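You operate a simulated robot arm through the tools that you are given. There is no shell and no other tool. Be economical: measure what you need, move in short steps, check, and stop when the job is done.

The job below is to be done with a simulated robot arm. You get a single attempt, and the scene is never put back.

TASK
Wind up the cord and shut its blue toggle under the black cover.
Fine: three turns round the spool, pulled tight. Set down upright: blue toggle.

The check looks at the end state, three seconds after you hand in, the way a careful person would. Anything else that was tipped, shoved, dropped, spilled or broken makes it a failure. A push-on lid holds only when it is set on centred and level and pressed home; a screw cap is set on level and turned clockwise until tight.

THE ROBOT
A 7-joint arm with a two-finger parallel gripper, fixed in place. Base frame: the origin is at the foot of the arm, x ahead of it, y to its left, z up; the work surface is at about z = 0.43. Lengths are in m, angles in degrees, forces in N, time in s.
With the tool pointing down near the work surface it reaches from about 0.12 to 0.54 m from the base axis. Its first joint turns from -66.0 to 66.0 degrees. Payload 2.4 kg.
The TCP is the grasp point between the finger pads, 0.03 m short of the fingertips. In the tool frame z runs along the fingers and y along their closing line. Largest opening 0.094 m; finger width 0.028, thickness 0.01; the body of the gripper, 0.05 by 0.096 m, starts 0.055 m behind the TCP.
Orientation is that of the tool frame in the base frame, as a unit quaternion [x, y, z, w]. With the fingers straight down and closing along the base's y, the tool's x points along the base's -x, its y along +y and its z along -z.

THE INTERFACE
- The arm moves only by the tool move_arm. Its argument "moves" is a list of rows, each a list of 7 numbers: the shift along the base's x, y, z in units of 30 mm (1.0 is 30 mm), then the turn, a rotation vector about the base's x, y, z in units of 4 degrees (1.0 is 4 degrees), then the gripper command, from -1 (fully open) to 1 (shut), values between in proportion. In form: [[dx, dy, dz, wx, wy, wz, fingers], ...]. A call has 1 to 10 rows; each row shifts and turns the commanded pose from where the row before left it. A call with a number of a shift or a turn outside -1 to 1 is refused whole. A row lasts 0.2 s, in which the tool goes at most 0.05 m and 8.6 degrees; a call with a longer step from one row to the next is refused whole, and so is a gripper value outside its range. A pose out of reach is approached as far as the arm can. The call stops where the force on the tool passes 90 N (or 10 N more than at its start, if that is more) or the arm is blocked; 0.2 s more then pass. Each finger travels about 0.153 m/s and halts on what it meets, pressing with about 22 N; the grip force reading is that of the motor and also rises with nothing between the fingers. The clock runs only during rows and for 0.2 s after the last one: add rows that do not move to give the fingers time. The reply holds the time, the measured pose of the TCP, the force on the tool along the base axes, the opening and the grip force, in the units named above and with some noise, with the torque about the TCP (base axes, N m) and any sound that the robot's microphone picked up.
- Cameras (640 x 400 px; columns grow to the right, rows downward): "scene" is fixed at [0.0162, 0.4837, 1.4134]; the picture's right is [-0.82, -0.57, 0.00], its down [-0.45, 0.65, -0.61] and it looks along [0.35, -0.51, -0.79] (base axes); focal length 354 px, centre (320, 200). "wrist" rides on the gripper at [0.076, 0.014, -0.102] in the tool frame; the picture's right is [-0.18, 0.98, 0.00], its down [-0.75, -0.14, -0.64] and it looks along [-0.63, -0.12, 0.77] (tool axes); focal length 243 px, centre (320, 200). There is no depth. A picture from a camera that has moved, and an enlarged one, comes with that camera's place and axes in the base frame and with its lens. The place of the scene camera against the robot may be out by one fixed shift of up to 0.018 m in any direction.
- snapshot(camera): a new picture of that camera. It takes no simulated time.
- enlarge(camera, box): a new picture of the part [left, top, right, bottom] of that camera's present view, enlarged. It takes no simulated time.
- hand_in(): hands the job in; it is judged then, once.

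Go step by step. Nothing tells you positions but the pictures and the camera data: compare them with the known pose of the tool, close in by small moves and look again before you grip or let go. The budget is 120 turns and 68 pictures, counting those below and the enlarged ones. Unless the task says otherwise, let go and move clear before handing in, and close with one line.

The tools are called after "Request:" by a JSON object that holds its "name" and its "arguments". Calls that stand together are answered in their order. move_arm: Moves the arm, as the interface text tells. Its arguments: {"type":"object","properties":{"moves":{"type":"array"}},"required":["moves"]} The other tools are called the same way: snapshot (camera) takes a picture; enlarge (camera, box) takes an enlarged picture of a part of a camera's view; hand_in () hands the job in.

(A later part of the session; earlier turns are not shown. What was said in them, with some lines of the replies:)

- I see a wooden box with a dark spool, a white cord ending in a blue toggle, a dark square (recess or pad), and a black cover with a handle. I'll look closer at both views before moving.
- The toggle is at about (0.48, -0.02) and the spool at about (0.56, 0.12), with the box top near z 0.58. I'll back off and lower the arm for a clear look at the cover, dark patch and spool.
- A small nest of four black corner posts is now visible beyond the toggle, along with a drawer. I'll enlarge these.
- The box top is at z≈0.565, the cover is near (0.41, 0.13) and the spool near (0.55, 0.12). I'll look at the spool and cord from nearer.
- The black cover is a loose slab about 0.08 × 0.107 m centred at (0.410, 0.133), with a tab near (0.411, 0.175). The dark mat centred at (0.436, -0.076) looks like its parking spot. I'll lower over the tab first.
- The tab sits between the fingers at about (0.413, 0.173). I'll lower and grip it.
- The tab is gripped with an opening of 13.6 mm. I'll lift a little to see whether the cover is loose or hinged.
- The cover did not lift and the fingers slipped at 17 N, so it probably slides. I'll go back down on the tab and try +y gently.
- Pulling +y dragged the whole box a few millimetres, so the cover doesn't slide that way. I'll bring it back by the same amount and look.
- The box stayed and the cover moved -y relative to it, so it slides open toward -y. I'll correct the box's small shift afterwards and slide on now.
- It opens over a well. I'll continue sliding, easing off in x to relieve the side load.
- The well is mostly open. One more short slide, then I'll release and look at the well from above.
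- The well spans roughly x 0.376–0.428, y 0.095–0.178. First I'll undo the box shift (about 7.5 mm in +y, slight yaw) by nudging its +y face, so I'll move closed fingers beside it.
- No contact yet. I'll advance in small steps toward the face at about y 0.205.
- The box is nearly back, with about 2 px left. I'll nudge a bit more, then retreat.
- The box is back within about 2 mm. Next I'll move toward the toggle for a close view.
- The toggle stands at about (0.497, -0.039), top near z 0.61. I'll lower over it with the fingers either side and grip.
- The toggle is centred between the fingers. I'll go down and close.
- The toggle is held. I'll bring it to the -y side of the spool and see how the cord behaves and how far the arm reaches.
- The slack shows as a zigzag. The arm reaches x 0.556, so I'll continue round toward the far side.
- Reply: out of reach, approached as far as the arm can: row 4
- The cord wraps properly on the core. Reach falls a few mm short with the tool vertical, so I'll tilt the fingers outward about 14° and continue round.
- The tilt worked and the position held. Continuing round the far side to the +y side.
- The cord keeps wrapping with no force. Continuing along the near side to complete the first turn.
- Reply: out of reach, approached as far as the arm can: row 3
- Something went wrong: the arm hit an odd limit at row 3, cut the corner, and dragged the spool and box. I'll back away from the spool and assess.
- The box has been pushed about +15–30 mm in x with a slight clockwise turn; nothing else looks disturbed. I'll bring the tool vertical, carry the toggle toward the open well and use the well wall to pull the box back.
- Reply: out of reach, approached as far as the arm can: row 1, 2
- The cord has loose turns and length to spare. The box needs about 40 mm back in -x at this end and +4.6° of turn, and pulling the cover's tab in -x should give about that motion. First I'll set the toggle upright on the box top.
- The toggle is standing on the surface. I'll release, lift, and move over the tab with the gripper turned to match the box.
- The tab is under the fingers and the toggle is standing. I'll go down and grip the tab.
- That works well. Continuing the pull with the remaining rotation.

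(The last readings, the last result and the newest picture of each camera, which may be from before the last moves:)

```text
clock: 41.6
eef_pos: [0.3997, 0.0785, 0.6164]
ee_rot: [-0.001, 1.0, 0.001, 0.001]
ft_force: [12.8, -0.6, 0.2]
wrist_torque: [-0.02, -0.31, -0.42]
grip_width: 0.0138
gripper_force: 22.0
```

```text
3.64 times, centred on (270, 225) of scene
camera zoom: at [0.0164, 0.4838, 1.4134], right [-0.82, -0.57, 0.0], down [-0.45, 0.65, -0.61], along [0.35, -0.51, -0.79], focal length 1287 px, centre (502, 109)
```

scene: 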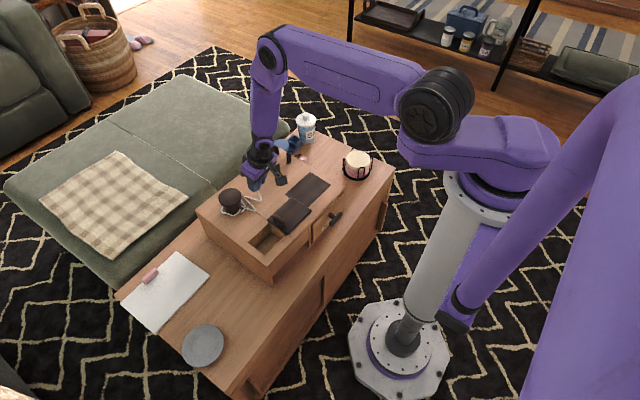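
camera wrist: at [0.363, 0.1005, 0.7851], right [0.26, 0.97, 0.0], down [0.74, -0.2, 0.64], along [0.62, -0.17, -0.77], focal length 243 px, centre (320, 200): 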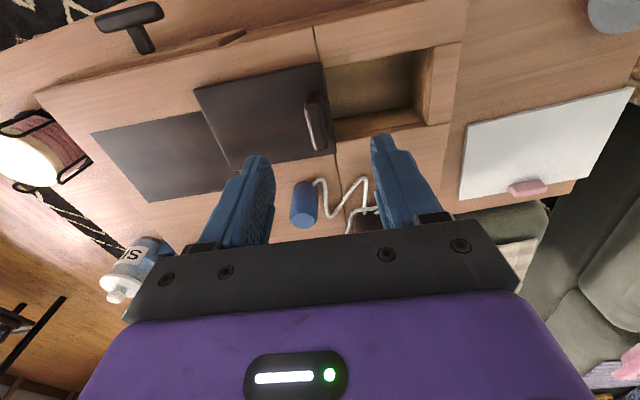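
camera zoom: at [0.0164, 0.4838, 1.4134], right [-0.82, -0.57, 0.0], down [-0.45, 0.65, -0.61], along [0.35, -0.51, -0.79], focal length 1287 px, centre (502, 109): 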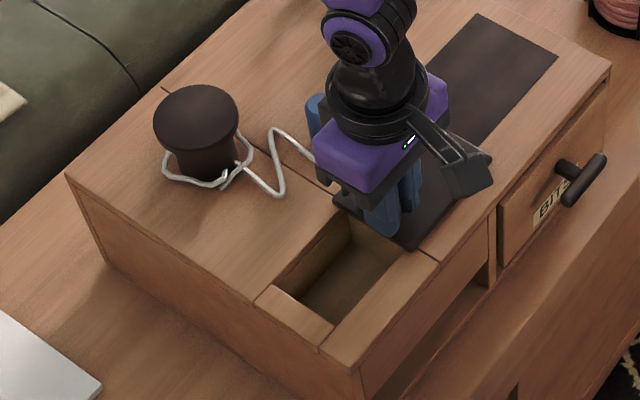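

The box is almost back; it still needs roughly +8 mm in y and a little counter-clockwise turn. I'll release the tab and nudge the spool in +y with closed fingers.

Request:
{"name": "move_arm", "arguments": {"moves": [[0, 0, 0, 0, 0, 0, -0.5], [0, 0, 0, 0, 0, 0, -0.5], [0, 0, 1, 0, 0, 0, 0], [0, 0, 1, 0, 0, 0, 1], [0, 0, 0.9, 0, 0, 0, 1], [1, -0.4, 0, 0, 0, 0, 1], [1, -0.4, 0, 0, 0, 0, 1], [1, -0.4, 0, 0, 0, 0, 1], [1, -0.4, 0, 0, 0, 0, 1], [1, -0.4, 0, 0, 0, 0, 1]]}}

Request:
{"name": "move_arm", "arguments": {"moves": [[0.6, 0, 0, 0, 0, 0, 1], [0, 0, -0.9, 0, 0, 0, 1], [0, 0, -0.9, 0, 0, 0, 1], [0, 0, -0.6, 0, 0, 0, 1], [0, 0.3, 0, 0, 0, 0, 1], [0, 0.3, 0, 0, 0, 0, 1], [0, 0.3, 0, 0, 0, 0, 1], [0, 0, 0, 0, 0, 0, 1]]}}

Request:
{"name": "snapshot", "arguments": {"camera": "wrist"}}

```text
clock: 43.8
eef_pos: [0.55, 0.0195, 0.7039]
ee_rot: [-0.001, 1.0, 0.0, -0.001]
ft_force: [0.2, -0.2, 0.2]
wrist_torque: [-0.03, 0.0, -0.01]
grip_width: 0.0
gripper_force: 21.7
```

```text
clock: 45.6
eef_pos: [0.5672, 0.0457, 0.6325]
ee_rot: [-0.001, 1.0, 0.0, 0.0]
ft_force: [0.7, -0.1, -0.2]
wrist_torque: [-0.01, -0.02, 0.02]
grip_width: 0.0001
gripper_force: 22.1
```

```text
28 pictures are left
camera wrist: at [0.4909, 0.0606, 0.7334], right [0.18, 0.98, 0.0], down [0.75, -0.14, 0.64], along [0.63, -0.12, -0.77], focal length 243 px, centre (320, 200)
```

wrist: 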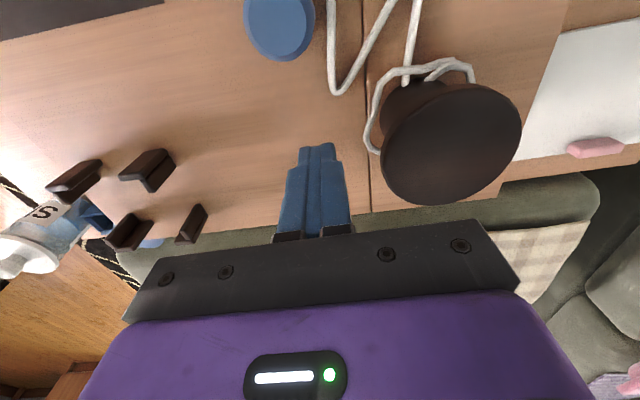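

Spool is at about (0.563, 0.115). I'll push slowly in +y until contact, then about 8 mm.

Request:
{"name": "move_arm", "arguments": {"moves": [[0, 0.3, 0, 0, 0, 0, 1], [0, 0.3, 0, 0, 0, 0, 1], [0, 0.15, 0, 0, 0, 0, 1], [0, 0.1, 0, 0, 0, 0, 1], [0, 0, 0, 0, 0, 0, 1]]}}

Request:
{"name": "enlarge", "arguments": {"camera": "scene", "box": [200, 170, 340, 280]}}

```text
clock: 46.8
eef_pos: [0.568, 0.0704, 0.6308]
ee_rot: [0.001, 1.0, 0.0, 0.0]
ft_force: [0.0, -3.8, 0.5]
wrist_torque: [0.01, 0.0, -0.02]
grip_width: 0.0003
gripper_force: 21.9
```

```text
3.64 times, centred on (270, 225) of scene
camera zoom: at [0.0162, 0.4837, 1.4135], right [-0.82, -0.57, 0.0], down [-0.45, 0.65, -0.61], along [0.35, -0.51, -0.79], focal length 1287 px, centre (502, 109)
```

zoom: 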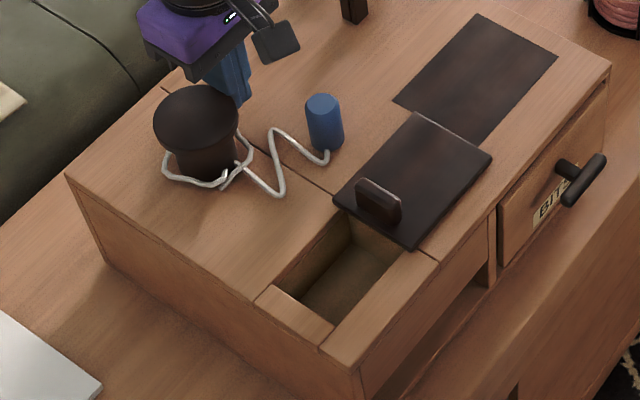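

Contact begins. Pushing about 9 mm.

Request:
{"name": "move_arm", "arguments": {"moves": [[0, 0.1, 0, 0, 0, 0, 1], [0, 0.1, 0, 0, 0, 0, 1], [0, 0.1, 0, 0, 0, 0, 1], [0, 0, 0, 0, 0, 0, 1]]}}

Request:
{"name": "enlarge", "arguments": {"camera": "scene", "box": [200, 170, 340, 280]}}

```text
clock: 47.8
eef_pos: [0.5683, 0.0799, 0.6322]
ee_rot: [0.0, 1.0, -0.001, 0.0]
ft_force: [1.3, -14.2, -1.7]
wrist_torque: [-0.13, -0.01, 0.08]
grip_width: 0.0
gripper_force: 22.1
```

```text
3.64 times, centred on (270, 225) of scene
camera zoom: at [0.0163, 0.4835, 1.4135], right [-0.82, -0.57, 0.0], down [-0.45, 0.65, -0.61], along [0.35, -0.51, -0.79], focal length 1287 px, centre (502, 109)
```

zoom: 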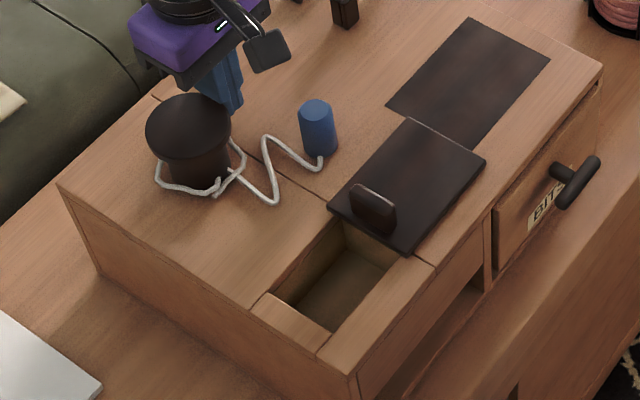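

The box is within about 3 mm of its original place, so I'll stop correcting. I'll regrasp the toggle near (0.498, 0.047), and wind clockwise instead, since that ends at the well with about 3 full turns.

Request:
{"name": "move_arm", "arguments": {"moves": [[0, -0.8, 0, 0, 0, 0, 1], [0, -0.2, 1, 0, 0, 0, 1], [0, 0, 1, 0, 0, 0, 0], [-0.8, 0, 0.2, 0, 0, 0, -0.5], [-0.8, 0, 0, 0, 0, 0, -0.5], [-0.73, -0.1, 0, 0, 0, 0, -0.5], [0, 0, -0.6, 0, 0, 0, -0.5], [0, 0, 0, 0, 0, 0, -0.5]]}}

Request:
{"name": "snapshot", "arguments": {"camera": "wrist"}}

```text
clock: 49.6
eef_pos: [0.4974, 0.0463, 0.68]
ee_rot: [0.0, 1.0, -0.001, 0.001]
ft_force: [-0.7, 0.2, -0.4]
wrist_torque: [-0.03, 0.01, 0.0]
grip_width: 0.0706
gripper_force: 0.0
```

```text
25 pictures are left
camera wrist: at [0.4202, 0.0613, 0.7806], right [0.18, 0.98, 0.0], down [0.75, -0.14, 0.64], along [0.63, -0.12, -0.77], focal length 243 px, centre (320, 200)
```

wrist: 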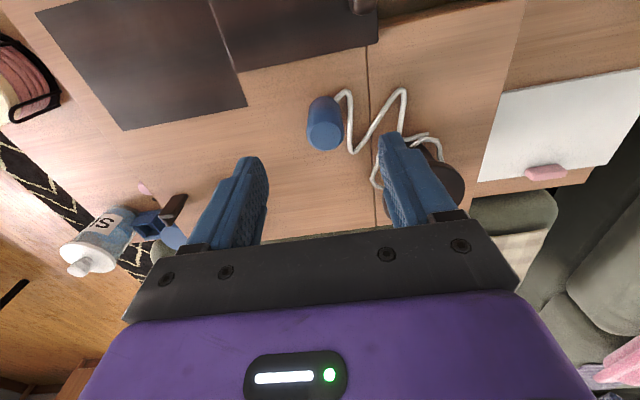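

The toggle is at about (0.4995, 0.050). I'll grip it, lift, and start clockwise along the near side with a vertical tool.

Request:
{"name": "move_arm", "arguments": {"moves": [[0.07, 0.12, -0.9, 0, 0, 0, -0.5], [0, 0, -0.9, 0, 0, 0, -0.5], [0, 0, -0.7, 0, 0, 0, -0.5], [0, 0, 0, 0, 0, 0, 1], [0, 0, 0, 0, 0, 0, 1], [0, 0, 0.5, 0, 0, 0, 1], [-0.25, 0.3, 0.5, 0, 0, 0, 1], [0, 0.8, 0, 0, 0, 0, 1], [0, 0.8, 0, 0, 0, 0, 1], [0, 0, 0, 0, 0, 0, 1]]}}

Request:
{"name": "move_arm", "arguments": {"moves": [[0, 0.7, 0, 0, 0, 0, 1], [0.4, 0.8, 0, 0, 0, 0, 1], [0.7, 0.6, 0, 0, 0, 0, 1], [0, 0, 0, 0, 0, 0, 1]]}}

Request:
{"name": "enlarge", "arguments": {"camera": "scene", "box": [190, 150, 350, 280]}}

```text
clock: 51.8
eef_pos: [0.494, 0.1073, 0.6362]
ee_rot: [-0.001, 1.0, 0.0, 0.0]
ft_force: [-0.9, -0.2, 0.0]
wrist_torque: [-0.02, 0.03, -0.01]
grip_width: 0.026
gripper_force: 22.0
```

```text
clock: 52.8
eef_pos: [0.5269, 0.1729, 0.6353]
ee_rot: [0.0, 1.0, 0.001, 0.0]
ft_force: [0.4, 0.6, -0.2]
wrist_torque: [0.0, -0.01, 0.02]
grip_width: 0.0261
gripper_force: 21.8
```

```text
3.08 times, centred on (270, 215) of scene
camera zoom: at [0.0162, 0.4838, 1.4134], right [-0.82, -0.57, 0.0], down [-0.45, 0.65, -0.61], along [0.35, -0.51, -0.79], focal length 1089 px, centre (474, 154)
```

zoom: 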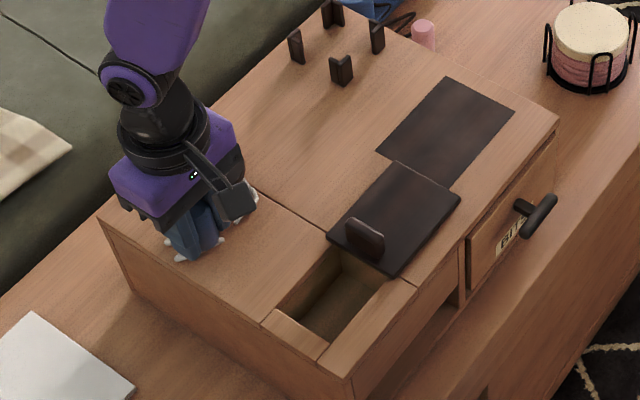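

Vertical works fine there. Continuing round the +y side with a slight outward tilt for the far side.

Request:
{"name": "move_arm", "arguments": {"moves": [[0.6, 0.5, 0, 0, 0, 0, 1], [0.8, 0.2, 0, 0, -1, 0, 1], [0.8, -0.3, 0, 0, -1, 0, 1], [0.6, -0.7, 0, 0, -0.5, 0, 1], [0.4, -0.8, 0, 0, 0, 0, 1], [0, -0.8, 0, 0, 0, 0, 1], [0, 0, 0, 0, 0, 0, 1]]}}

```text
clock: 54.4
eef_pos: [0.6227, 0.1134, 0.6342]
ee_rot: [-0.001, 0.996, 0.0, 0.087]
ft_force: [0.0, -0.6, -0.5]
wrist_torque: [0.03, 0.01, 0.0]
grip_width: 0.026
gripper_force: 22.1
```

No contact and in reach. Completing this orbit back to the near side.

Request:
{"name": "move_arm", "arguments": {"moves": [[-0.15, -0.9, 0, 0, 0, 0, 1], [-0.5, -0.7, 0, 0, 0, 0, 1], [-0.7, -0.4, 0, 0, 1, 0, 1], [-0.8, 0, 0, 0, 1, 0, 1], [-0.7, 0.2, 0, 0, 0.5, 0, 1], [-0.7, 0.4, 0, 0, 0, 0, 1], [-0.5, 0.7, 0, 0, 0, 0, 1], [-0.2, 0.8, 0, 0, 0, 0, 1], [0, 0, 0, 0, 0, 0, 1]]}}

Request:
{"name": "enlarge", "arguments": {"camera": "scene", "box": [190, 150, 350, 280]}}

```text
clock: 56.4
eef_pos: [0.4938, 0.117, 0.6336]
ee_rot: [-0.001, 1.0, 0.0, 0.0]
ft_force: [-0.4, 0.7, -0.4]
wrist_torque: [0.02, 0.0, 0.0]
grip_width: 0.0261
gripper_force: 22.3
```

```text
3.08 times, centred on (270, 215) of scene
camera zoom: at [0.0162, 0.4838, 1.4134], right [-0.82, -0.57, 0.0], down [-0.45, 0.65, -0.61], along [0.35, -0.51, -0.79], focal length 1089 px, centre (474, 154)
```

zoom: 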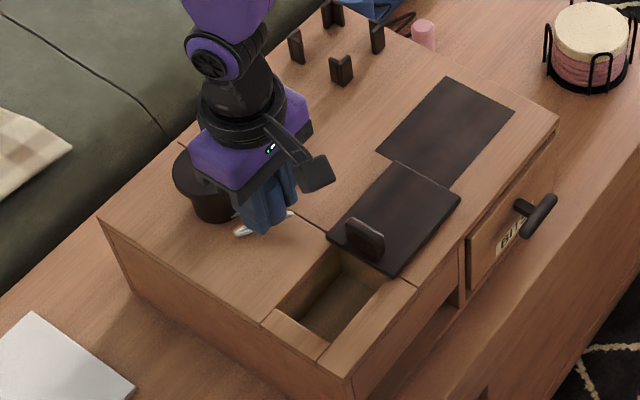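

Everything's stable, and the first orbit only cancelled the earlier turn. Now three clockwise orbits, starting with orbit 1.

Request:
{"name": "move_arm", "arguments": {"moves": [[0.2, 0.6, 0, 0, 0, 0, 1], [0.4, 0.7, 0, 0, 0, 0, 1], [0.5, 0.5, 0, 0, 0, 0, 1], [0.6, 0.5, 0, 0, 0, 0, 1], [0.8, 0.2, 0, 0, -1, 0, 1], [0.8, -0.3, 0, 0, -1, 0, 1], [0.6, -0.7, 0, 0, -0.5, 0, 1], [0.4, -0.8, 0, 0, 0, 0, 1], [0, -0.8, 0, 0, 0, 0, 1], [0, 0, 0, 0, 0, 0, 1]]}}

Request:
{"name": "move_arm", "arguments": {"moves": [[-0.15, -0.9, 0, 0, 0, 0, 1], [-0.5, -0.7, 0, 0, 0, 0, 1], [-0.7, -0.4, 0, 0, 1, 0, 1], [-0.8, 0, 0, 0, 1, 0, 1], [-0.7, 0.2, 0, 0, 0.5, 0, 1], [-0.7, 0.4, 0, 0, 0, 0, 1], [-0.5, 0.7, 0, 0, 0, 0, 1], [-0.2, 0.8, 0, 0, 0, 0, 1], [0, 0, 0, 0, 0, 0, 1]]}}

Request:
{"name": "enlarge", "arguments": {"camera": "scene", "box": [190, 150, 350, 280]}}

```text
clock: 58.6
eef_pos: [0.622, 0.113, 0.6344]
ee_rot: [-0.001, 0.996, -0.001, 0.088]
ft_force: [0.3, -0.5, -1.0]
wrist_torque: [-0.01, 0.02, 0.01]
grip_width: 0.0261
gripper_force: 22.1
```

```text
clock: 60.6
eef_pos: [0.4959, 0.1184, 0.6339]
ee_rot: [-0.001, 1.0, 0.0, 0.0]
ft_force: [-0.2, 0.3, 0.2]
wrist_torque: [-0.04, 0.04, 0.03]
grip_width: 0.0259
gripper_force: 22.0
```

```text
3.08 times, centred on (270, 215) of scene
camera zoom: at [0.0162, 0.4838, 1.4134], right [-0.82, -0.57, 0.0], down [-0.45, 0.65, -0.61], along [0.35, -0.51, -0.79], focal length 1089 px, centre (474, 154)
```

zoom: 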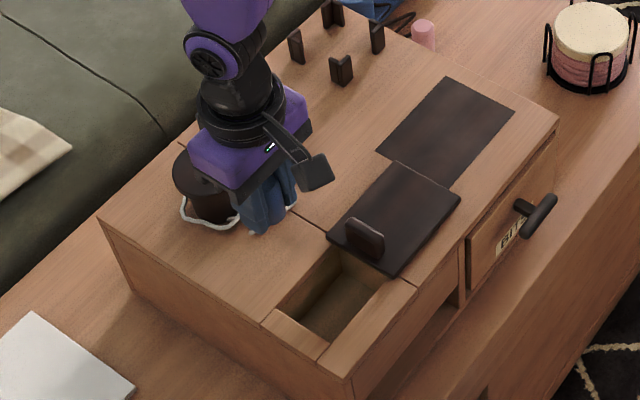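

One turn is on. Orbit 2.

Request:
{"name": "move_arm", "arguments": {"moves": [[0.13, 0.6, 0, 0, 0, 0, 1], [0.4, 0.7, 0, 0, 0, 0, 1], [0.5, 0.5, 0, 0, 0, 0, 1], [0.6, 0.5, 0, 0, 0, 0, 1], [0.8, 0.2, 0, 0, -1, 0, 1], [0.8, -0.3, 0, 0, -1, 0, 1], [0.6, -0.7, 0, 0, -0.5, 0, 1], [0.4, -0.8, 0, 0, 0, 0, 1], [0, -0.8, 0, 0, 0, 0, 1], [0, 0, 0, 0, 0, 0, 1]]}}

Request:
{"name": "move_arm", "arguments": {"moves": [[-0.15, -0.9, 0, 0, 0, 0, 1], [-0.5, -0.7, 0, 0, 0, 0, 1], [-0.7, -0.4, 0, 0, 1, 0, 1], [-0.8, 0, 0, 0, 1, 0, 1], [-0.7, 0.2, 0, 0, 0.5, 0, 1], [-0.7, 0.4, 0, 0, 0, 0, 1], [-0.5, 0.7, 0, 0, 0, 0, 1], [-0.25, 0.8, 0, 0, 0, 0, 1], [0, 0, 0, 0, 0, 0, 1]]}}

Request:
{"name": "enlarge", "arguments": {"camera": "scene", "box": [190, 150, 350, 280]}}

```text
clock: 62.8
eef_pos: [0.623, 0.1125, 0.6358]
ee_rot: [-0.001, 0.996, 0.001, 0.088]
ft_force: [-0.6, -0.7, -1.2]
wrist_torque: [-0.04, 0.03, 0.0]
grip_width: 0.0261
gripper_force: 22.2
```

```text
clock: 64.8
eef_pos: [0.495, 0.1173, 0.6342]
ee_rot: [-0.001, 1.0, 0.0, 0.0]
ft_force: [-0.1, 0.4, -0.8]
wrist_torque: [-0.02, 0.01, 0.01]
grip_width: 0.0262
gripper_force: 22.4
```

```text
3.08 times, centred on (270, 215) of scene
camera zoom: at [0.0162, 0.4838, 1.4134], right [-0.82, -0.57, 0.0], down [-0.45, 0.65, -0.61], along [0.35, -0.51, -0.79], focal length 1089 px, centre (474, 154)
```

zoom: 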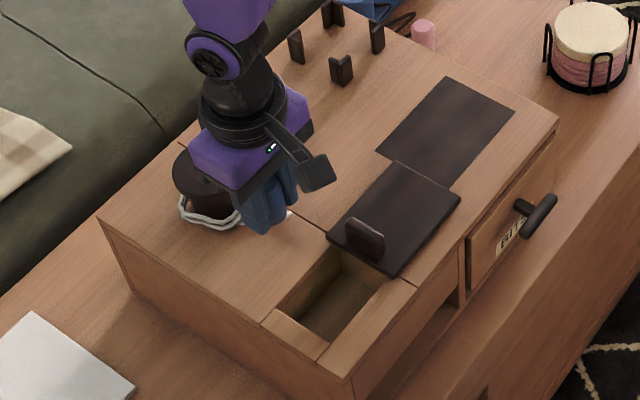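

Two turns are visible and the forces are still near zero. Orbit 3.

Request:
{"name": "move_arm", "arguments": {"moves": [[0.15, 0.6, 0, 0, 0, 0, 1], [0.4, 0.7, 0, 0, 0, 0, 1], [0.5, 0.5, 0, 0, 0, 0, 1], [0.6, 0.5, 0, 0, 0, 0, 1], [0.8, 0.2, 0, 0, -1, 0, 1], [0.8, -0.3, 0, 0, -1, 0, 1], [0.6, -0.7, 0, 0, -0.5, 0, 1], [0.4, -0.8, 0, 0, 0, 0, 1], [0, -0.8, 0, 0, 0, 0, 1], [0, 0, 0, 0, 0, 0, 1]]}}

Request:
{"name": "move_arm", "arguments": {"moves": [[-0.15, -0.9, 0, 0, 0, 0, 1], [-0.5, -0.7, 0, 0, 0, 0, 1], [-0.7, -0.4, 0, 0, 1, 0, 1], [-0.8, 0, 0, 0, 1, 0, 1], [-0.7, 0.2, 0, 0, 0.5, 0, 1], [-0.7, 0.4, 0, 0, 0, 0, 1], [-0.5, 0.7, 0, 0, 0, 0, 1], [-0.25, 0.8, 0, 0, 0, 0, 1], [0, 0, 0, 0, 0, 0, 1]]}}

Request:
{"name": "enlarge", "arguments": {"camera": "scene", "box": [190, 150, 350, 280]}}

```text
clock: 67.0
eef_pos: [0.6194, 0.114, 0.6346]
ee_rot: [-0.001, 0.996, 0.0, 0.087]
ft_force: [-0.6, 0.1, -0.2]
wrist_torque: [0.01, 0.0, 0.02]
grip_width: 0.0262
gripper_force: 21.8
```

```text
clock: 69.0
eef_pos: [0.492, 0.1163, 0.6347]
ee_rot: [-0.001, 1.0, 0.001, 0.0]
ft_force: [-0.3, -0.5, -1.1]
wrist_torque: [0.02, -0.01, 0.0]
grip_width: 0.026
gripper_force: 22.3
```

```text
3.08 times, centred on (270, 215) of scene
camera zoom: at [0.0162, 0.4838, 1.4134], right [-0.82, -0.57, 0.0], down [-0.45, 0.65, -0.61], along [0.35, -0.51, -0.79], focal length 1089 px, centre (474, 154)
```

zoom: 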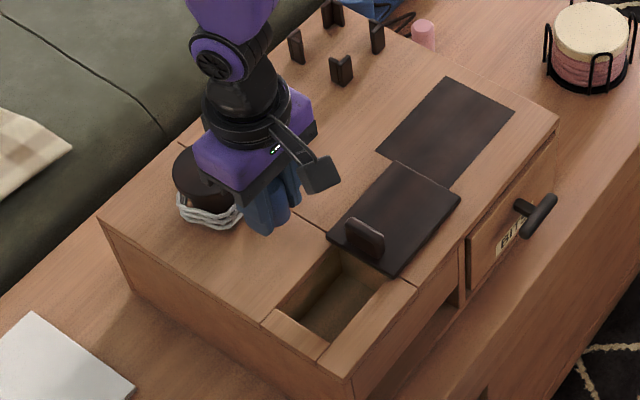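

Three turns show on the spool. Now I'll draw the toggle out toward the well, watching for cord tension.

Request:
{"name": "move_arm", "arguments": {"moves": [[-0.7, 0.18, 0, 0, 0, 0, 1], [-0.7, 0.18, 0.2, 0, 0, 0, 1], [-0.7, 0.18, 0.2, 0, 0, 0, 1], [-0.6, 0.18, 0, 0, 0, 0, 1], [0, 0, 0, 0, 0, 0, 1]]}}

Request:
{"name": "enlarge", "arguments": {"camera": "scene", "box": [190, 150, 350, 280]}}

Request:
{"name": "snapshot", "arguments": {"camera": "wrist"}}

```text
clock: 70.2
eef_pos: [0.4092, 0.137, 0.6466]
ee_rot: [0.0, 1.0, -0.001, -0.002]
ft_force: [1.0, 0.5, -0.1]
wrist_torque: [-0.04, -0.04, -0.01]
grip_width: 0.0259
gripper_force: 22.2
```

```text
3.08 times, centred on (270, 215) of scene
camera zoom: at [0.0162, 0.4838, 1.4134], right [-0.82, -0.57, 0.0], down [-0.45, 0.65, -0.61], along [0.35, -0.51, -0.79], focal length 1089 px, centre (474, 154)
```

zoom: 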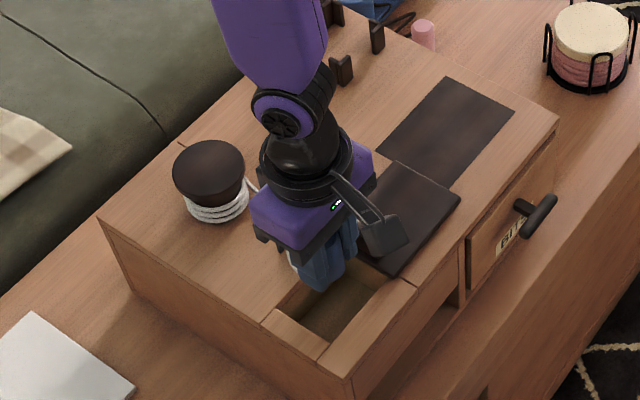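

```text
18 pictures are left
camera wrist: at [0.332, 0.1532, 0.7487], right [0.18, 0.98, 0.0], down [0.76, -0.14, 0.64], along [0.63, -0.12, -0.77], focal length 243 px, centre (320, 200)
```

wrist: 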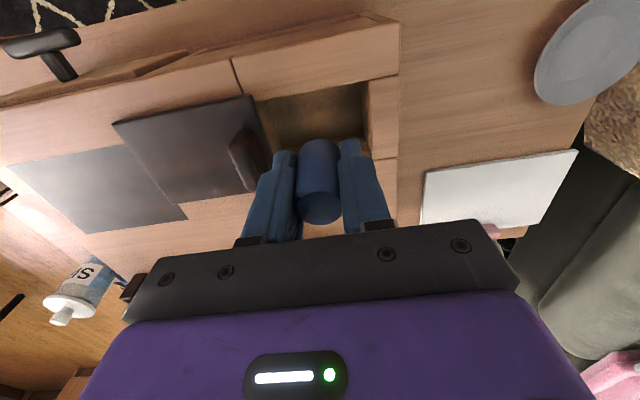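

The coil is now three neat, close turns. The well opening is about x 0.384–0.446, y 0.098–0.175, so I'll centre over it and lower the toggle gently.

Request:
{"name": "move_arm", "arguments": {"moves": [[0.2, 0.23, 0, 0, 0, 0, 1], [0, 0, -0.6, 0, 0, 0, 1], [0, 0, -0.6, 0, 0, 0, 1], [0, 0, -0.6, 0, 0, 0, 1], [0, 0, -0.4, 0, 0, 0, 1], [0, 0, -0.3, 0, 0, 0, 1], [0, 0, 0, 0, 0, 0, 1]]}}

Request:
{"name": "enlarge", "arguments": {"camera": "scene", "box": [190, 150, 350, 280]}}

```text
clock: 71.8
eef_pos: [0.4165, 0.1447, 0.5713]
ee_rot: [0.0, 1.0, 0.0, 0.0]
ft_force: [0.2, 0.3, 0.0]
wrist_torque: [0.02, -0.02, 0.01]
grip_width: 0.0262
gripper_force: 22.2
```

```text
3.08 times, centred on (270, 215) of scene
camera zoom: at [0.0162, 0.4837, 1.4134], right [-0.82, -0.57, 0.0], down [-0.45, 0.65, -0.61], along [0.35, -0.51, -0.79], focal length 1089 px, centre (474, 154)
```

zoom: 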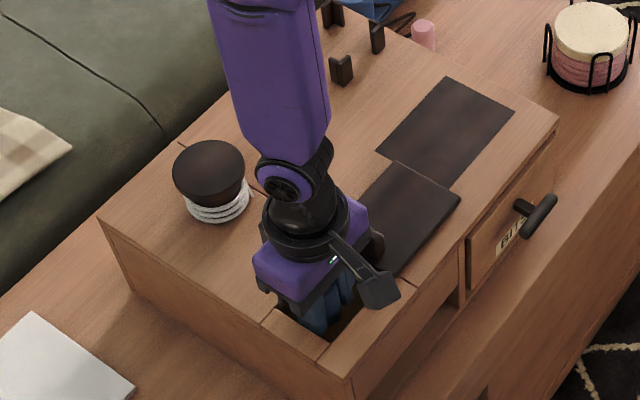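

It went in cleanly. Lowering in small steps until contact with the floor.

Request:
{"name": "move_arm", "arguments": {"moves": [[0, 0, -0.2, 0, 0, 0, 1], [0, 0, -0.2, 0, 0, 0, 1], [0, 0, -0.2, 0, 0, 0, 1], [0, 0, 0, 0, 0, 0, 1]]}}

```text
clock: 72.8
eef_pos: [0.4167, 0.1448, 0.5537]
ee_rot: [-0.001, 1.0, 0.0, 0.0]
ft_force: [-0.8, -0.1, -0.6]
wrist_torque: [0.0, 0.02, 0.03]
grip_width: 0.0259
gripper_force: 21.6
```

Continuing down in smaller steps.

Request:
{"name": "move_arm", "arguments": {"moves": [[0, 0, -0.13, 0, 0, 0, 1], [0, 0, -0.13, 0, 0, 0, 1], [0, 0, 0, 0, 0, 0, 1]]}}

```text
clock: 73.6
eef_pos: [0.4181, 0.1438, 0.5452]
ee_rot: [0.0, 1.0, 0.0, 0.001]
ft_force: [0.6, -0.8, 0.2]
wrist_torque: [-0.01, 0.0, -0.02]
grip_width: 0.0262
gripper_force: 22.4
```

Request:
{"name": "move_arm", "arguments": {"moves": [[0, 0, -0.13, 0, 0, 0, 1], [0, 0, -0.13, 0, 0, 0, 1], [0, 0, 0, 0, 0, 0, 1]]}}

Request:
{"name": "enlarge", "arguments": {"camera": "scene", "box": [220, 190, 320, 270]}}

```text
clock: 74.2
eef_pos: [0.4185, 0.1436, 0.5419]
ee_rot: [0.0, 1.0, -0.001, -0.001]
ft_force: [-8.2, -2.0, 29.7]
wrist_torque: [0.22, -0.13, 0.02]
grip_width: 0.0261
gripper_force: 21.7
stopped in row 3: the force on the tool passed its limit at 109 N (the readings are from after the stop); the commanded pose is now the measured one
```

```text
5.00 times, centred on (270, 230) of scene
camera zoom: at [0.0157, 0.4836, 1.4135], right [-0.82, -0.57, 0.0], down [-0.45, 0.65, -0.61], along [0.35, -0.51, -0.79], focal length 1769 px, centre (570, 50)
```

zoom: 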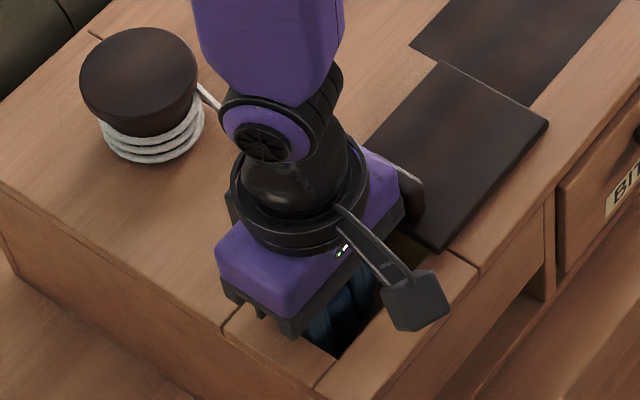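

The toggle touches the well floor. I'll ease up a hair, open slightly within the well, and lift straight out.

Request:
{"name": "move_arm", "arguments": {"moves": [[0, 0, 0.03, 0, 0, 0, 1], [0, 0, 0, 0, 0, 0, 0.15], [0, 0, 0, 0, 0, 0, 0.15], [0, 0, 0, 0, 0, 0, 0.15], [0, 0, 0.4, 0, 0, 0, 0.15], [0, 0, 0.8, 0, 0, 0, 0.15], [0, 0, 1, 0, 0, 0, 0.15], [0, 0, 1, 0, 0, 0, 0.15], [0, 0, 1, 0, 0, 0, 0.15], [0, 0, 0, 0, 0, 0, 0.15]]}}

Request:
{"name": "snapshot", "arguments": {"camera": "wrist"}}

Request:
{"name": "enlarge", "arguments": {"camera": "scene", "box": [200, 170, 340, 280]}}

```text
clock: 76.4
eef_pos: [0.4175, 0.1442, 0.6691]
ee_rot: [-0.001, 1.0, 0.0, -0.001]
ft_force: [0.1, 0.1, -0.5]
wrist_torque: [0.02, -0.01, -0.03]
grip_width: 0.0402
gripper_force: 0.2
```

```text
15 pictures are left
camera wrist: at [0.3412, 0.1594, 0.7707], right [0.18, 0.98, 0.0], down [0.76, -0.14, 0.64], along [0.63, -0.12, -0.77], focal length 243 px, centre (320, 200)
```

wrist: 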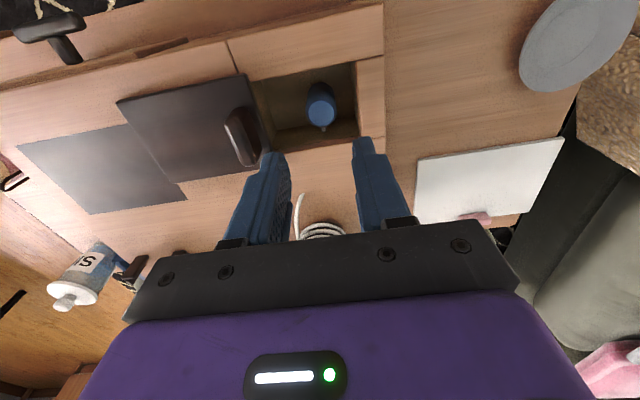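

```text
3.64 times, centred on (270, 225) of scene
camera zoom: at [0.0162, 0.4837, 1.4134], right [-0.82, -0.57, 0.0], down [-0.45, 0.65, -0.61], along [0.35, -0.51, -0.79], focal length 1287 px, centre (502, 109)
```

zoom: 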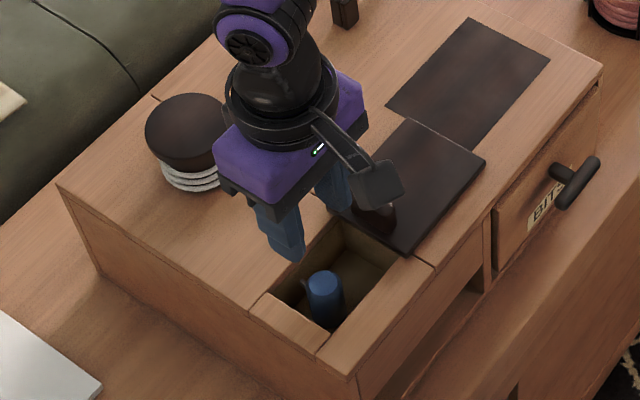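

The toggle stands upright in the well. Next is the tab near (0.413, 0.083); I'll move over it and check the cord too.

Request:
{"name": "move_arm", "arguments": {"moves": [[-0.05, -0.7, 0, 0, 0, 0, -0.3], [-0.05, -0.7, 0, 0, 0, 0, -0.3], [-0.05, -0.65, 0, 0, 0, 0, -0.3], [0, 0, 0, 0, 0, 0, -0.3]]}}

Request:
{"name": "snapshot", "arguments": {"camera": "wrist"}}

Request:
{"name": "enlarge", "arguments": {"camera": "scene", "box": [220, 180, 320, 260]}}

```text
clock: 77.4
eef_pos: [0.4141, 0.0832, 0.6688]
ee_rot: [0.0, 1.0, 0.0, -0.001]
ft_force: [0.5, -0.4, 0.6]
wrist_torque: [0.02, 0.0, 0.01]
grip_width: 0.061
gripper_force: 0.1
```

```text
13 pictures are left
camera wrist: at [0.3367, 0.0983, 0.7706], right [0.18, 0.98, 0.0], down [0.75, -0.14, 0.64], along [0.63, -0.12, -0.77], focal length 243 px, centre (320, 200)
```

wrist: 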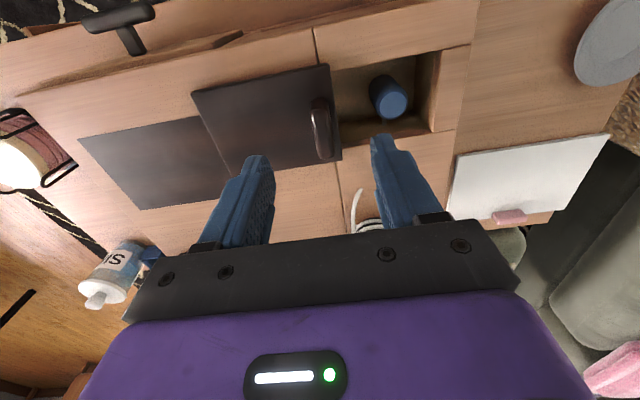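

```text
5.00 times, centred on (270, 220) of scene
camera zoom: at [0.0162, 0.4837, 1.4134], right [-0.82, -0.57, 0.0], down [-0.45, 0.65, -0.61], along [0.35, -0.51, -0.79], focal length 1769 px, centre (570, 100)
```

zoom: 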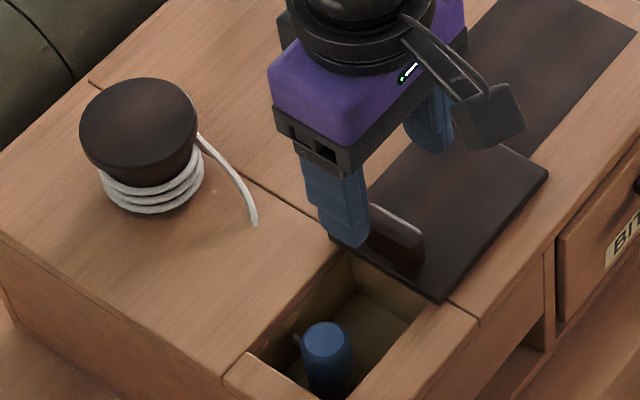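

The toggle is upright, but the cord's tail bows slightly. Since the coil should be pulled tight, I'll regrasp the toggle and draw it away to feel for tension.

Request:
{"name": "move_arm", "arguments": {"moves": [[0.05, 0.7, 0, 0, 0, 0, 0.1], [0.05, 0.7, 0, 0, 0, 0, 0.1], [0.05, 0.65, 0, 0, 0, 0, 0.1], [0, 0, -0.9, 0, 0, 0, 0.1], [0, 0, -0.9, 0, 0, 0, 0.1], [0, 0, -0.9, 0, 0, 0, 0.1], [0, 0, -0.9, 0, 0, 0, 0.1], [0, 0, -0.45, 0, 0, 0, 0.1], [0, 0, 0, 0, 0, 0, 1], [0, 0, 0, 0, 0, 0, 1]]}}

Request:
{"name": "move_arm", "arguments": {"moves": [[0, 0, 0.5, 0, 0, 0, 1], [0, 0, 1, 0, 0, 0, 1], [0, 0, 1, 0, 0, 0, 1], [0, 0, 0.5, 0, 0, 0, 1], [-0.3, 0, 0, 0, 0, 0, 1], [-0.3, 0, 0, 0, 0, 0, 1], [0, 0, 0, 0, 0, 0, 1]]}}

Request:
{"name": "enlarge", "arguments": {"camera": "scene", "box": [210, 180, 330, 260]}}

```text
clock: 79.0
eef_pos: [0.4191, 0.1445, 0.5708]
ee_rot: [-0.004, 1.0, -0.001, -0.007]
ft_force: [-18.8, -5.2, 58.7]
wrist_torque: [1.93, -0.63, 0.55]
grip_width: 0.039
gripper_force: 0.1
stopped in row 8: the force on the tool passed its limit at 187 N (the readings are from after the stop); the commanded pose is now the measured one
```

```text
clock: 80.6
eef_pos: [0.4012, 0.1441, 0.6599]
ee_rot: [-0.002, 1.0, -0.001, -0.005]
ft_force: [0.2, 0.2, -0.4]
wrist_torque: [0.0, -0.02, 0.02]
grip_width: 0.026
gripper_force: 22.4
```

```text
5.00 times, centred on (270, 220) of scene
camera zoom: at [0.0162, 0.4837, 1.4134], right [-0.82, -0.57, 0.0], down [-0.45, 0.65, -0.61], along [0.35, -0.51, -0.79], focal length 1769 px, centre (570, 100)
```

zoom: 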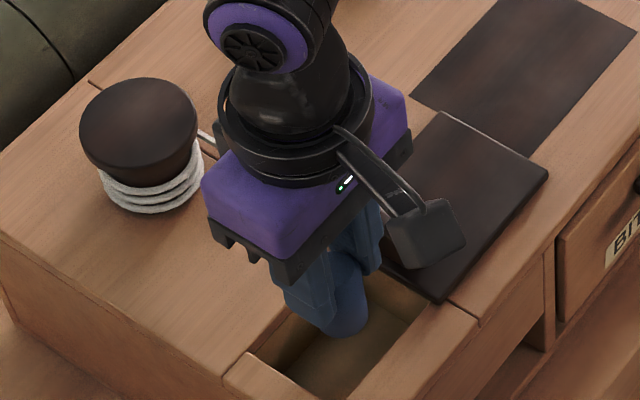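

The finger had caught the well rim at y 0.175, so the toggle is held only by its top. The box hasn't moved. I'll check the tension gently by drawing a little farther.

Request:
{"name": "move_arm", "arguments": {"moves": [[-0.3, 0, 0, 0, 0, 0, 1], [-0.3, 0, 0, 0, 0, 0, 1], [0, 0, 0, 0, 0, 0, 1]]}}

Request:
{"name": "move_arm", "arguments": {"moves": [[-0.3, 0, 0, 0, 0, 0, 1], [-0.3, 0, 0, 0, 0, 0, 1], [0, 0, 0, 0, 0, 0, 1]]}}

Request:
{"name": "snapshot", "arguments": {"camera": "wrist"}}

```text
clock: 81.4
eef_pos: [0.3834, 0.1454, 0.6601]
ee_rot: [-0.002, 1.0, -0.002, -0.005]
ft_force: [-0.4, 0.3, -0.6]
wrist_torque: [0.03, 0.01, -0.01]
grip_width: 0.0258
gripper_force: 21.8
```

```text
clock: 82.2
eef_pos: [0.3666, 0.1462, 0.6583]
ee_rot: [-0.002, 1.0, 0.0, -0.004]
ft_force: [2.7, -0.9, 0.1]
wrist_torque: [0.0, -0.11, 0.04]
grip_width: 0.0255
gripper_force: 22.4
```

```text
10 pictures are left
camera wrist: at [0.2894, 0.1608, 0.7613], right [0.18, 0.98, 0.0], down [0.76, -0.14, 0.64], along [0.63, -0.12, -0.77], focal length 243 px, centre (320, 200)
```

wrist: 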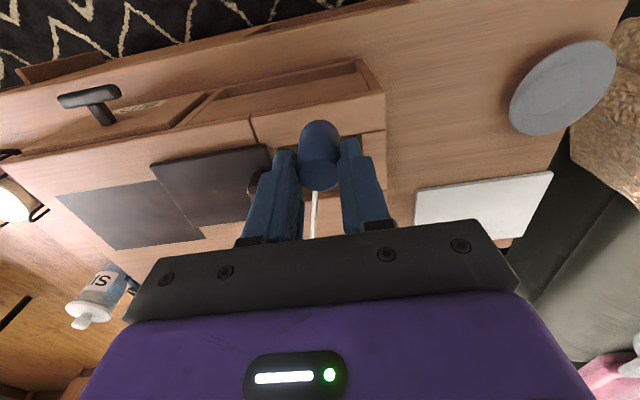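

The cord is straight and pulls with 2.7 N at x≈0.367, so the coil is pulled tight. I'll set the toggle at the far side of the well from the spool, at x≈0.401, to leave the least slack.

Request:
{"name": "move_arm", "arguments": {"moves": [[0.5, 0, 0, 0, 0, 0, 1], [0.6, -0.05, -0.4, 0, 0, 0, 1], [0.03, 0, -0.8, 0, 0, 0, 1], [0, 0, -0.8, 0, 0, 0, 1], [0, 0, -0.4, 0, 0, 0, 1], [0, 0, -0.25, 0, 0, 0, 1], [0, 0, 0, 0, 0, 0, 1]]}}

Request:
{"name": "move_arm", "arguments": {"moves": [[0, 0, -0.1, 0, 0, 0, 1], [0, 0, -0.1, 0, 0, 0, 1], [0, 0, 0, 0, 0, 0, 1]]}}

```text
clock: 83.8
eef_pos: [0.3989, 0.1424, 0.5798]
ee_rot: [-0.002, 1.0, -0.002, -0.004]
ft_force: [-0.3, 0.3, 0.1]
wrist_torque: [-0.01, -0.02, 0.01]
grip_width: 0.0258
gripper_force: 22.2
```

```text
clock: 84.6
eef_pos: [0.3984, 0.1422, 0.5731]
ee_rot: [-0.001, 1.0, -0.002, -0.005]
ft_force: [-0.7, 0.0, -0.6]
wrist_torque: [-0.05, -0.01, -0.01]
grip_width: 0.0259
gripper_force: 22.2
```

Request:
{"name": "move_arm", "arguments": {"moves": [[0.03, 0, -0.06, 0, 0, 0, 1], [0, 0, -0.06, 0, 0, 0, 1], [0, 0, 0, 0, 0, 0, 1]]}}

```text
clock: 85.4
eef_pos: [0.3999, 0.1435, 0.5709]
ee_rot: [-0.001, 1.0, 0.0, -0.004]
ft_force: [-2.9, 2.1, 15.5]
wrist_torque: [0.07, 0.11, -0.02]
grip_width: 0.0259
gripper_force: 22.1
```

Floor contact. I'll release with a small opening, lift, and look.

Request:
{"name": "move_arm", "arguments": {"moves": [[0, 0, 0.03, 0, 0, 0, 1], [0, 0, 0, 0, 0, 0, 0.28], [0, 0, 0, 0, 0, 0, 0.28], [0, 0, 0, 0, 0, 0, 0.28], [0, 0, 0.5, 0, 0, 0, 0.28], [0, 0, 1, 0, 0, 0, 0.28], [0, 0, 1, 0, 0, 0, 0.28], [0.15, -0.7, 0.6, 0, 0, 0, 0], [0.15, -0.7, 0, 0, 0, 0, -0.3], [0.15, -0.65, 0, 0, 0, 0, -0.3]]}}

Request:
{"name": "enlarge", "arguments": {"camera": "scene", "box": [210, 180, 330, 260]}}

Request:
{"name": "enlarge", "arguments": {"camera": "wrist", "box": [180, 30, 480, 230]}}

```text
clock: 87.6
eef_pos: [0.4134, 0.0828, 0.6638]
ee_rot: [-0.002, 1.0, -0.002, -0.004]
ft_force: [0.0, 0.5, -0.2]
wrist_torque: [0.02, -0.01, 0.01]
grip_width: 0.061
gripper_force: 0.1
```

```text
5.00 times, centred on (270, 220) of scene
camera zoom: at [0.0162, 0.4838, 1.4134], right [-0.82, -0.57, 0.0], down [-0.45, 0.65, -0.61], along [0.35, -0.51, -0.79], focal length 1769 px, centre (570, 100)
```

zoom: 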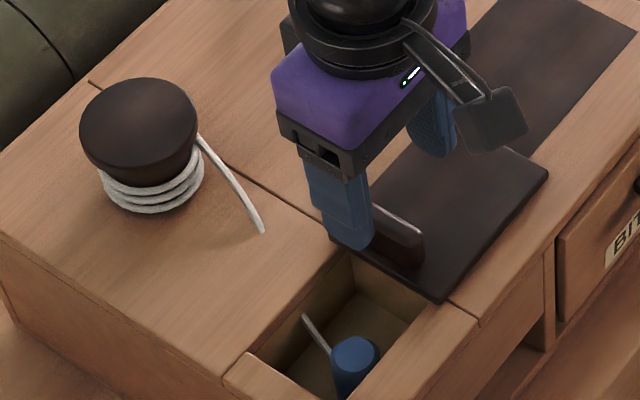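

```text
2.00 times, centred on (330, 130) of wrist
camera zoom: at [0.3367, 0.0969, 0.7667], right [0.18, 0.98, 0.0], down [0.76, -0.14, 0.64], along [0.62, -0.12, -0.77], focal length 485 px, centre (300, 340)
```

zoom: 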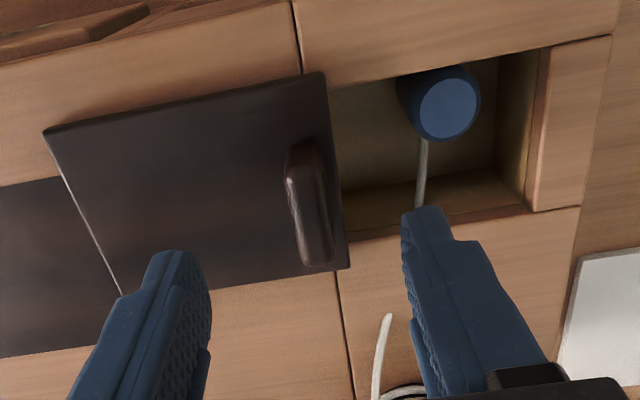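

The toggle is upright and the cord is straight. Now I'll grip the tab at about (0.411, 0.086).

Request:
{"name": "move_arm", "arguments": {"moves": [[-0.05, 0.1, -0.8, 0, 0, 0, -0.3], [0, 0, -0.8, 0, 0, 0, -0.3], [0, 0, 0, 0, 0, 0, -0.3], [0, 0, 0, 0, 0, 0, 1], [0, 0, 0, 0, 0, 0, 1], [0, 0, 0, 0, 0, 0, 1]]}}

Request:
{"name": "move_arm", "arguments": {"moves": [[0, 0.3, 0, 0, 0, 0, 1], [0, 0.3, 0, 0, 0, 0, 1], [0, 0.3, 0, 0, 0, 0, 1], [0, 0.3, 0, 0, 0, 0, 1], [0, 0.3, 0, 0, 0, 0, 1], [0, 0, 0, 0, 0, 0, 1]]}}

```text
clock: 89.0
eef_pos: [0.4136, 0.0844, 0.6162]
ee_rot: [-0.002, 1.0, -0.002, -0.004]
ft_force: [2.4, -0.8, 0.2]
wrist_torque: [0.09, 0.05, -0.11]
grip_width: 0.0135
gripper_force: 22.4
```

```text
clock: 90.4
eef_pos: [0.4133, 0.1304, 0.6153]
ee_rot: [-0.002, 1.0, -0.001, -0.004]
ft_force: [3.3, -0.1, 16.2]
wrist_torque: [0.07, 0.02, -0.1]
grip_width: 0.0139
gripper_force: 22.1
```

There is some upward force, so I'll check the picture before going on.

Request:
{"name": "enlarge", "arguments": {"camera": "scene", "box": [200, 170, 340, 280]}}

```text
3.64 times, centred on (270, 225) of scene
camera zoom: at [0.016, 0.4837, 1.4135], right [-0.82, -0.57, 0.0], down [-0.45, 0.65, -0.61], along [0.35, -0.51, -0.79], focal length 1287 px, centre (502, 109)
```

zoom: 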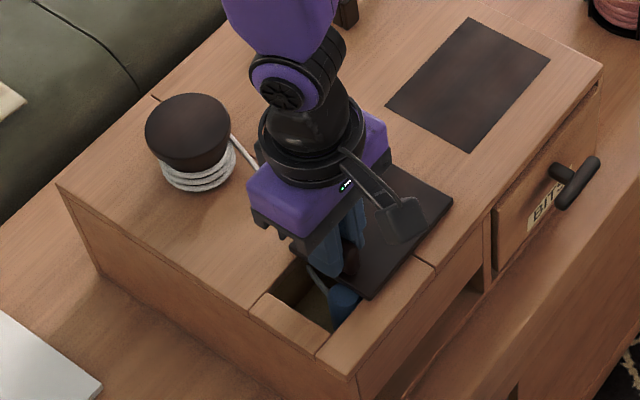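

The box is unmoved and the slide is fine. Easing up a little and continuing.

Request:
{"name": "move_arm", "arguments": {"moves": [[0, 0.25, 0.03, 0, 0, 0, 1], [0, 0.25, 0.02, 0, 0, 0, 1], [0, 0.25, 0, 0, 0, 0, 1], [0, 0.25, 0, 0, 0, 0, 1], [0, 0.2, 0, 0, 0, 0, 1], [0, 0, 0, 0, 0, 0, 1]]}}

```text
clock: 91.8
eef_pos: [0.4107, 0.1656, 0.617]
ee_rot: [-0.002, 1.0, -0.002, -0.004]
ft_force: [2.4, 0.1, 0.2]
wrist_torque: [0.07, 0.02, 0.03]
grip_width: 0.0136
gripper_force: 21.6
```

Request:
{"name": "move_arm", "arguments": {"moves": [[0, 0.12, 0, 0, 0, 0, 1], [0, 0.1, 0, 0, 0, 0, 1], [0, 0, 0, 0, 0, 0, 1]]}}

Request:
{"name": "enlarge", "arguments": {"camera": "scene", "box": [200, 170, 340, 280]}}

```text
clock: 92.6
eef_pos: [0.4115, 0.1724, 0.6177]
ee_rot: [-0.001, 1.0, -0.002, -0.005]
ft_force: [-3.3, 0.2, -1.0]
wrist_torque: [0.11, 0.06, -0.02]
grip_width: 0.0137
gripper_force: 22.2
```

```text
3.64 times, centred on (270, 225) of scene
camera zoom: at [0.0163, 0.4838, 1.4134], right [-0.82, -0.57, 0.0], down [-0.45, 0.65, -0.61], along [0.35, -0.51, -0.79], focal length 1287 px, centre (502, 109)
```

zoom: 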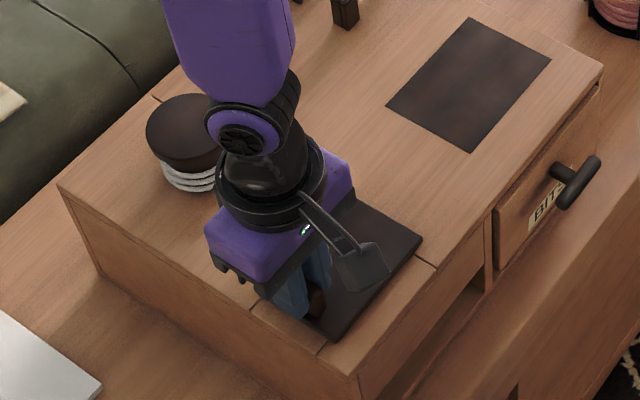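

Nearly closed, with maybe 2–3 mm left. Advancing in 1 mm steps until I feel the stop.

Request:
{"name": "move_arm", "arguments": {"moves": [[0, 0.04, 0, 0, 0, 0, 1], [0, 0.04, 0, 0, 0, 0, 1], [0, 0, 0, 0, 0, 0, 1]]}}

```text
clock: 93.4
eef_pos: [0.4127, 0.175, 0.6176]
ee_rot: [-0.002, 1.0, -0.002, -0.005]
ft_force: [-4.8, -0.4, 0.1]
wrist_torque: [0.12, 0.32, -0.06]
grip_width: 0.0135
gripper_force: 21.6
```

Request:
{"name": "move_arm", "arguments": {"moves": [[0, 0.04, 0, 0, 0, 0, 1], [0, 0.03, 0, 0, 0, 0, 1], [0, 0, 0, 0, 0, 0, 1]]}}

```text
clock: 94.2
eef_pos: [0.4125, 0.1754, 0.6177]
ee_rot: [-0.001, 1.0, -0.002, -0.004]
ft_force: [1.9, -8.2, 0.1]
wrist_torque: [-0.05, -0.01, -0.05]
grip_width: 0.0134
gripper_force: 21.6
```

The stop is reached at 8 N, so the cover is shut. I'll release, lift clear and check.

Request:
{"name": "move_arm", "arguments": {"moves": [[0, -0.03, 0, 0, 0, 0, 1], [0, 0, 0, 0, 0, 0, -0.3], [0, 0, 0, 0, 0, 0, -0.3], [0, 0, 1, 0, 0, 0, -0.3], [0, 0, 1, 0, 0, 0, -0.3], [0, 0, 1, 0, 0, 0, -0.3], [-0.9, 0, 1, 0, 0, 0, -0.3], [-1, 0, 0.9, 0, 0, 0, -0.3], [-1, -0.3, 0.5, 0, 0, 0, -0.3], [-1, -0.3, 0.5, 0, 0, 0, -0.3]]}}

Request:
{"name": "enlarge", "arguments": {"camera": "scene", "box": [200, 170, 340, 280]}}

Request:
{"name": "snapshot", "arguments": {"camera": "scene"}}

```text
clock: 96.4
eef_pos: [0.2949, 0.1538, 0.7964]
ee_rot: [-0.003, 1.0, -0.001, -0.004]
ft_force: [-0.2, 0.7, -0.9]
wrist_torque: [0.01, -0.01, 0.01]
grip_width: 0.0612
gripper_force: 0.1
```

```text
3.64 times, centred on (270, 225) of scene
camera zoom: at [0.0162, 0.4837, 1.4134], right [-0.82, -0.57, 0.0], down [-0.45, 0.65, -0.61], along [0.35, -0.51, -0.79], focal length 1287 px, centre (502, 109)
```

zoom: 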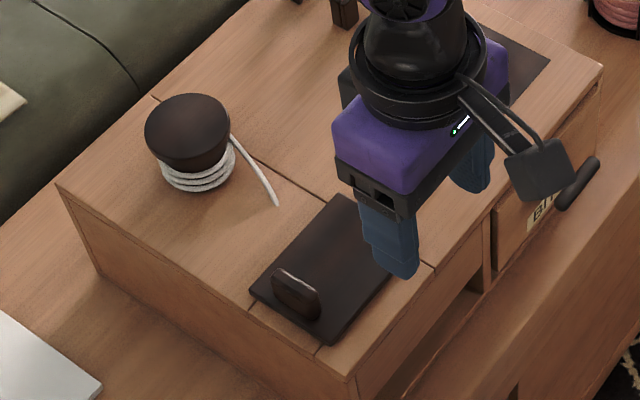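

```text
4 pictures are left
```

scene: 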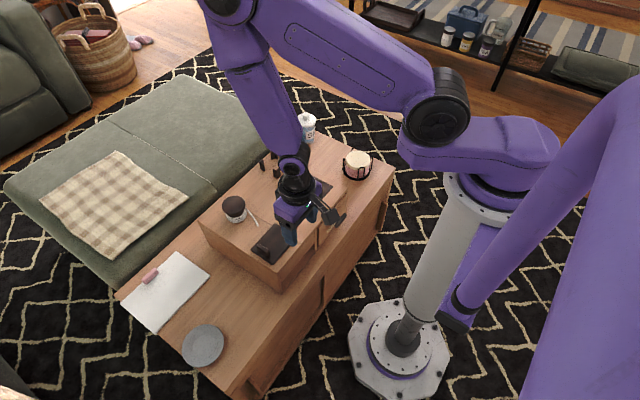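

The cover is shut over the well, with three neat turns on the spool and the cord drawn straight. Nothing else is disturbed and the arm is clear, so I'm handing in.

Request:
{"name": "hand_in", "arguments": {}}

```text
The job is handed in.
```

The cord has three tight turns on the spool, the blue toggle was standing upright in the well when I slid the black cover shut over it, and I've handed the job in. I knocked the box out of place twice along the way and moved it back to within about 3 mm of where it started; nothing else looks disturbed.
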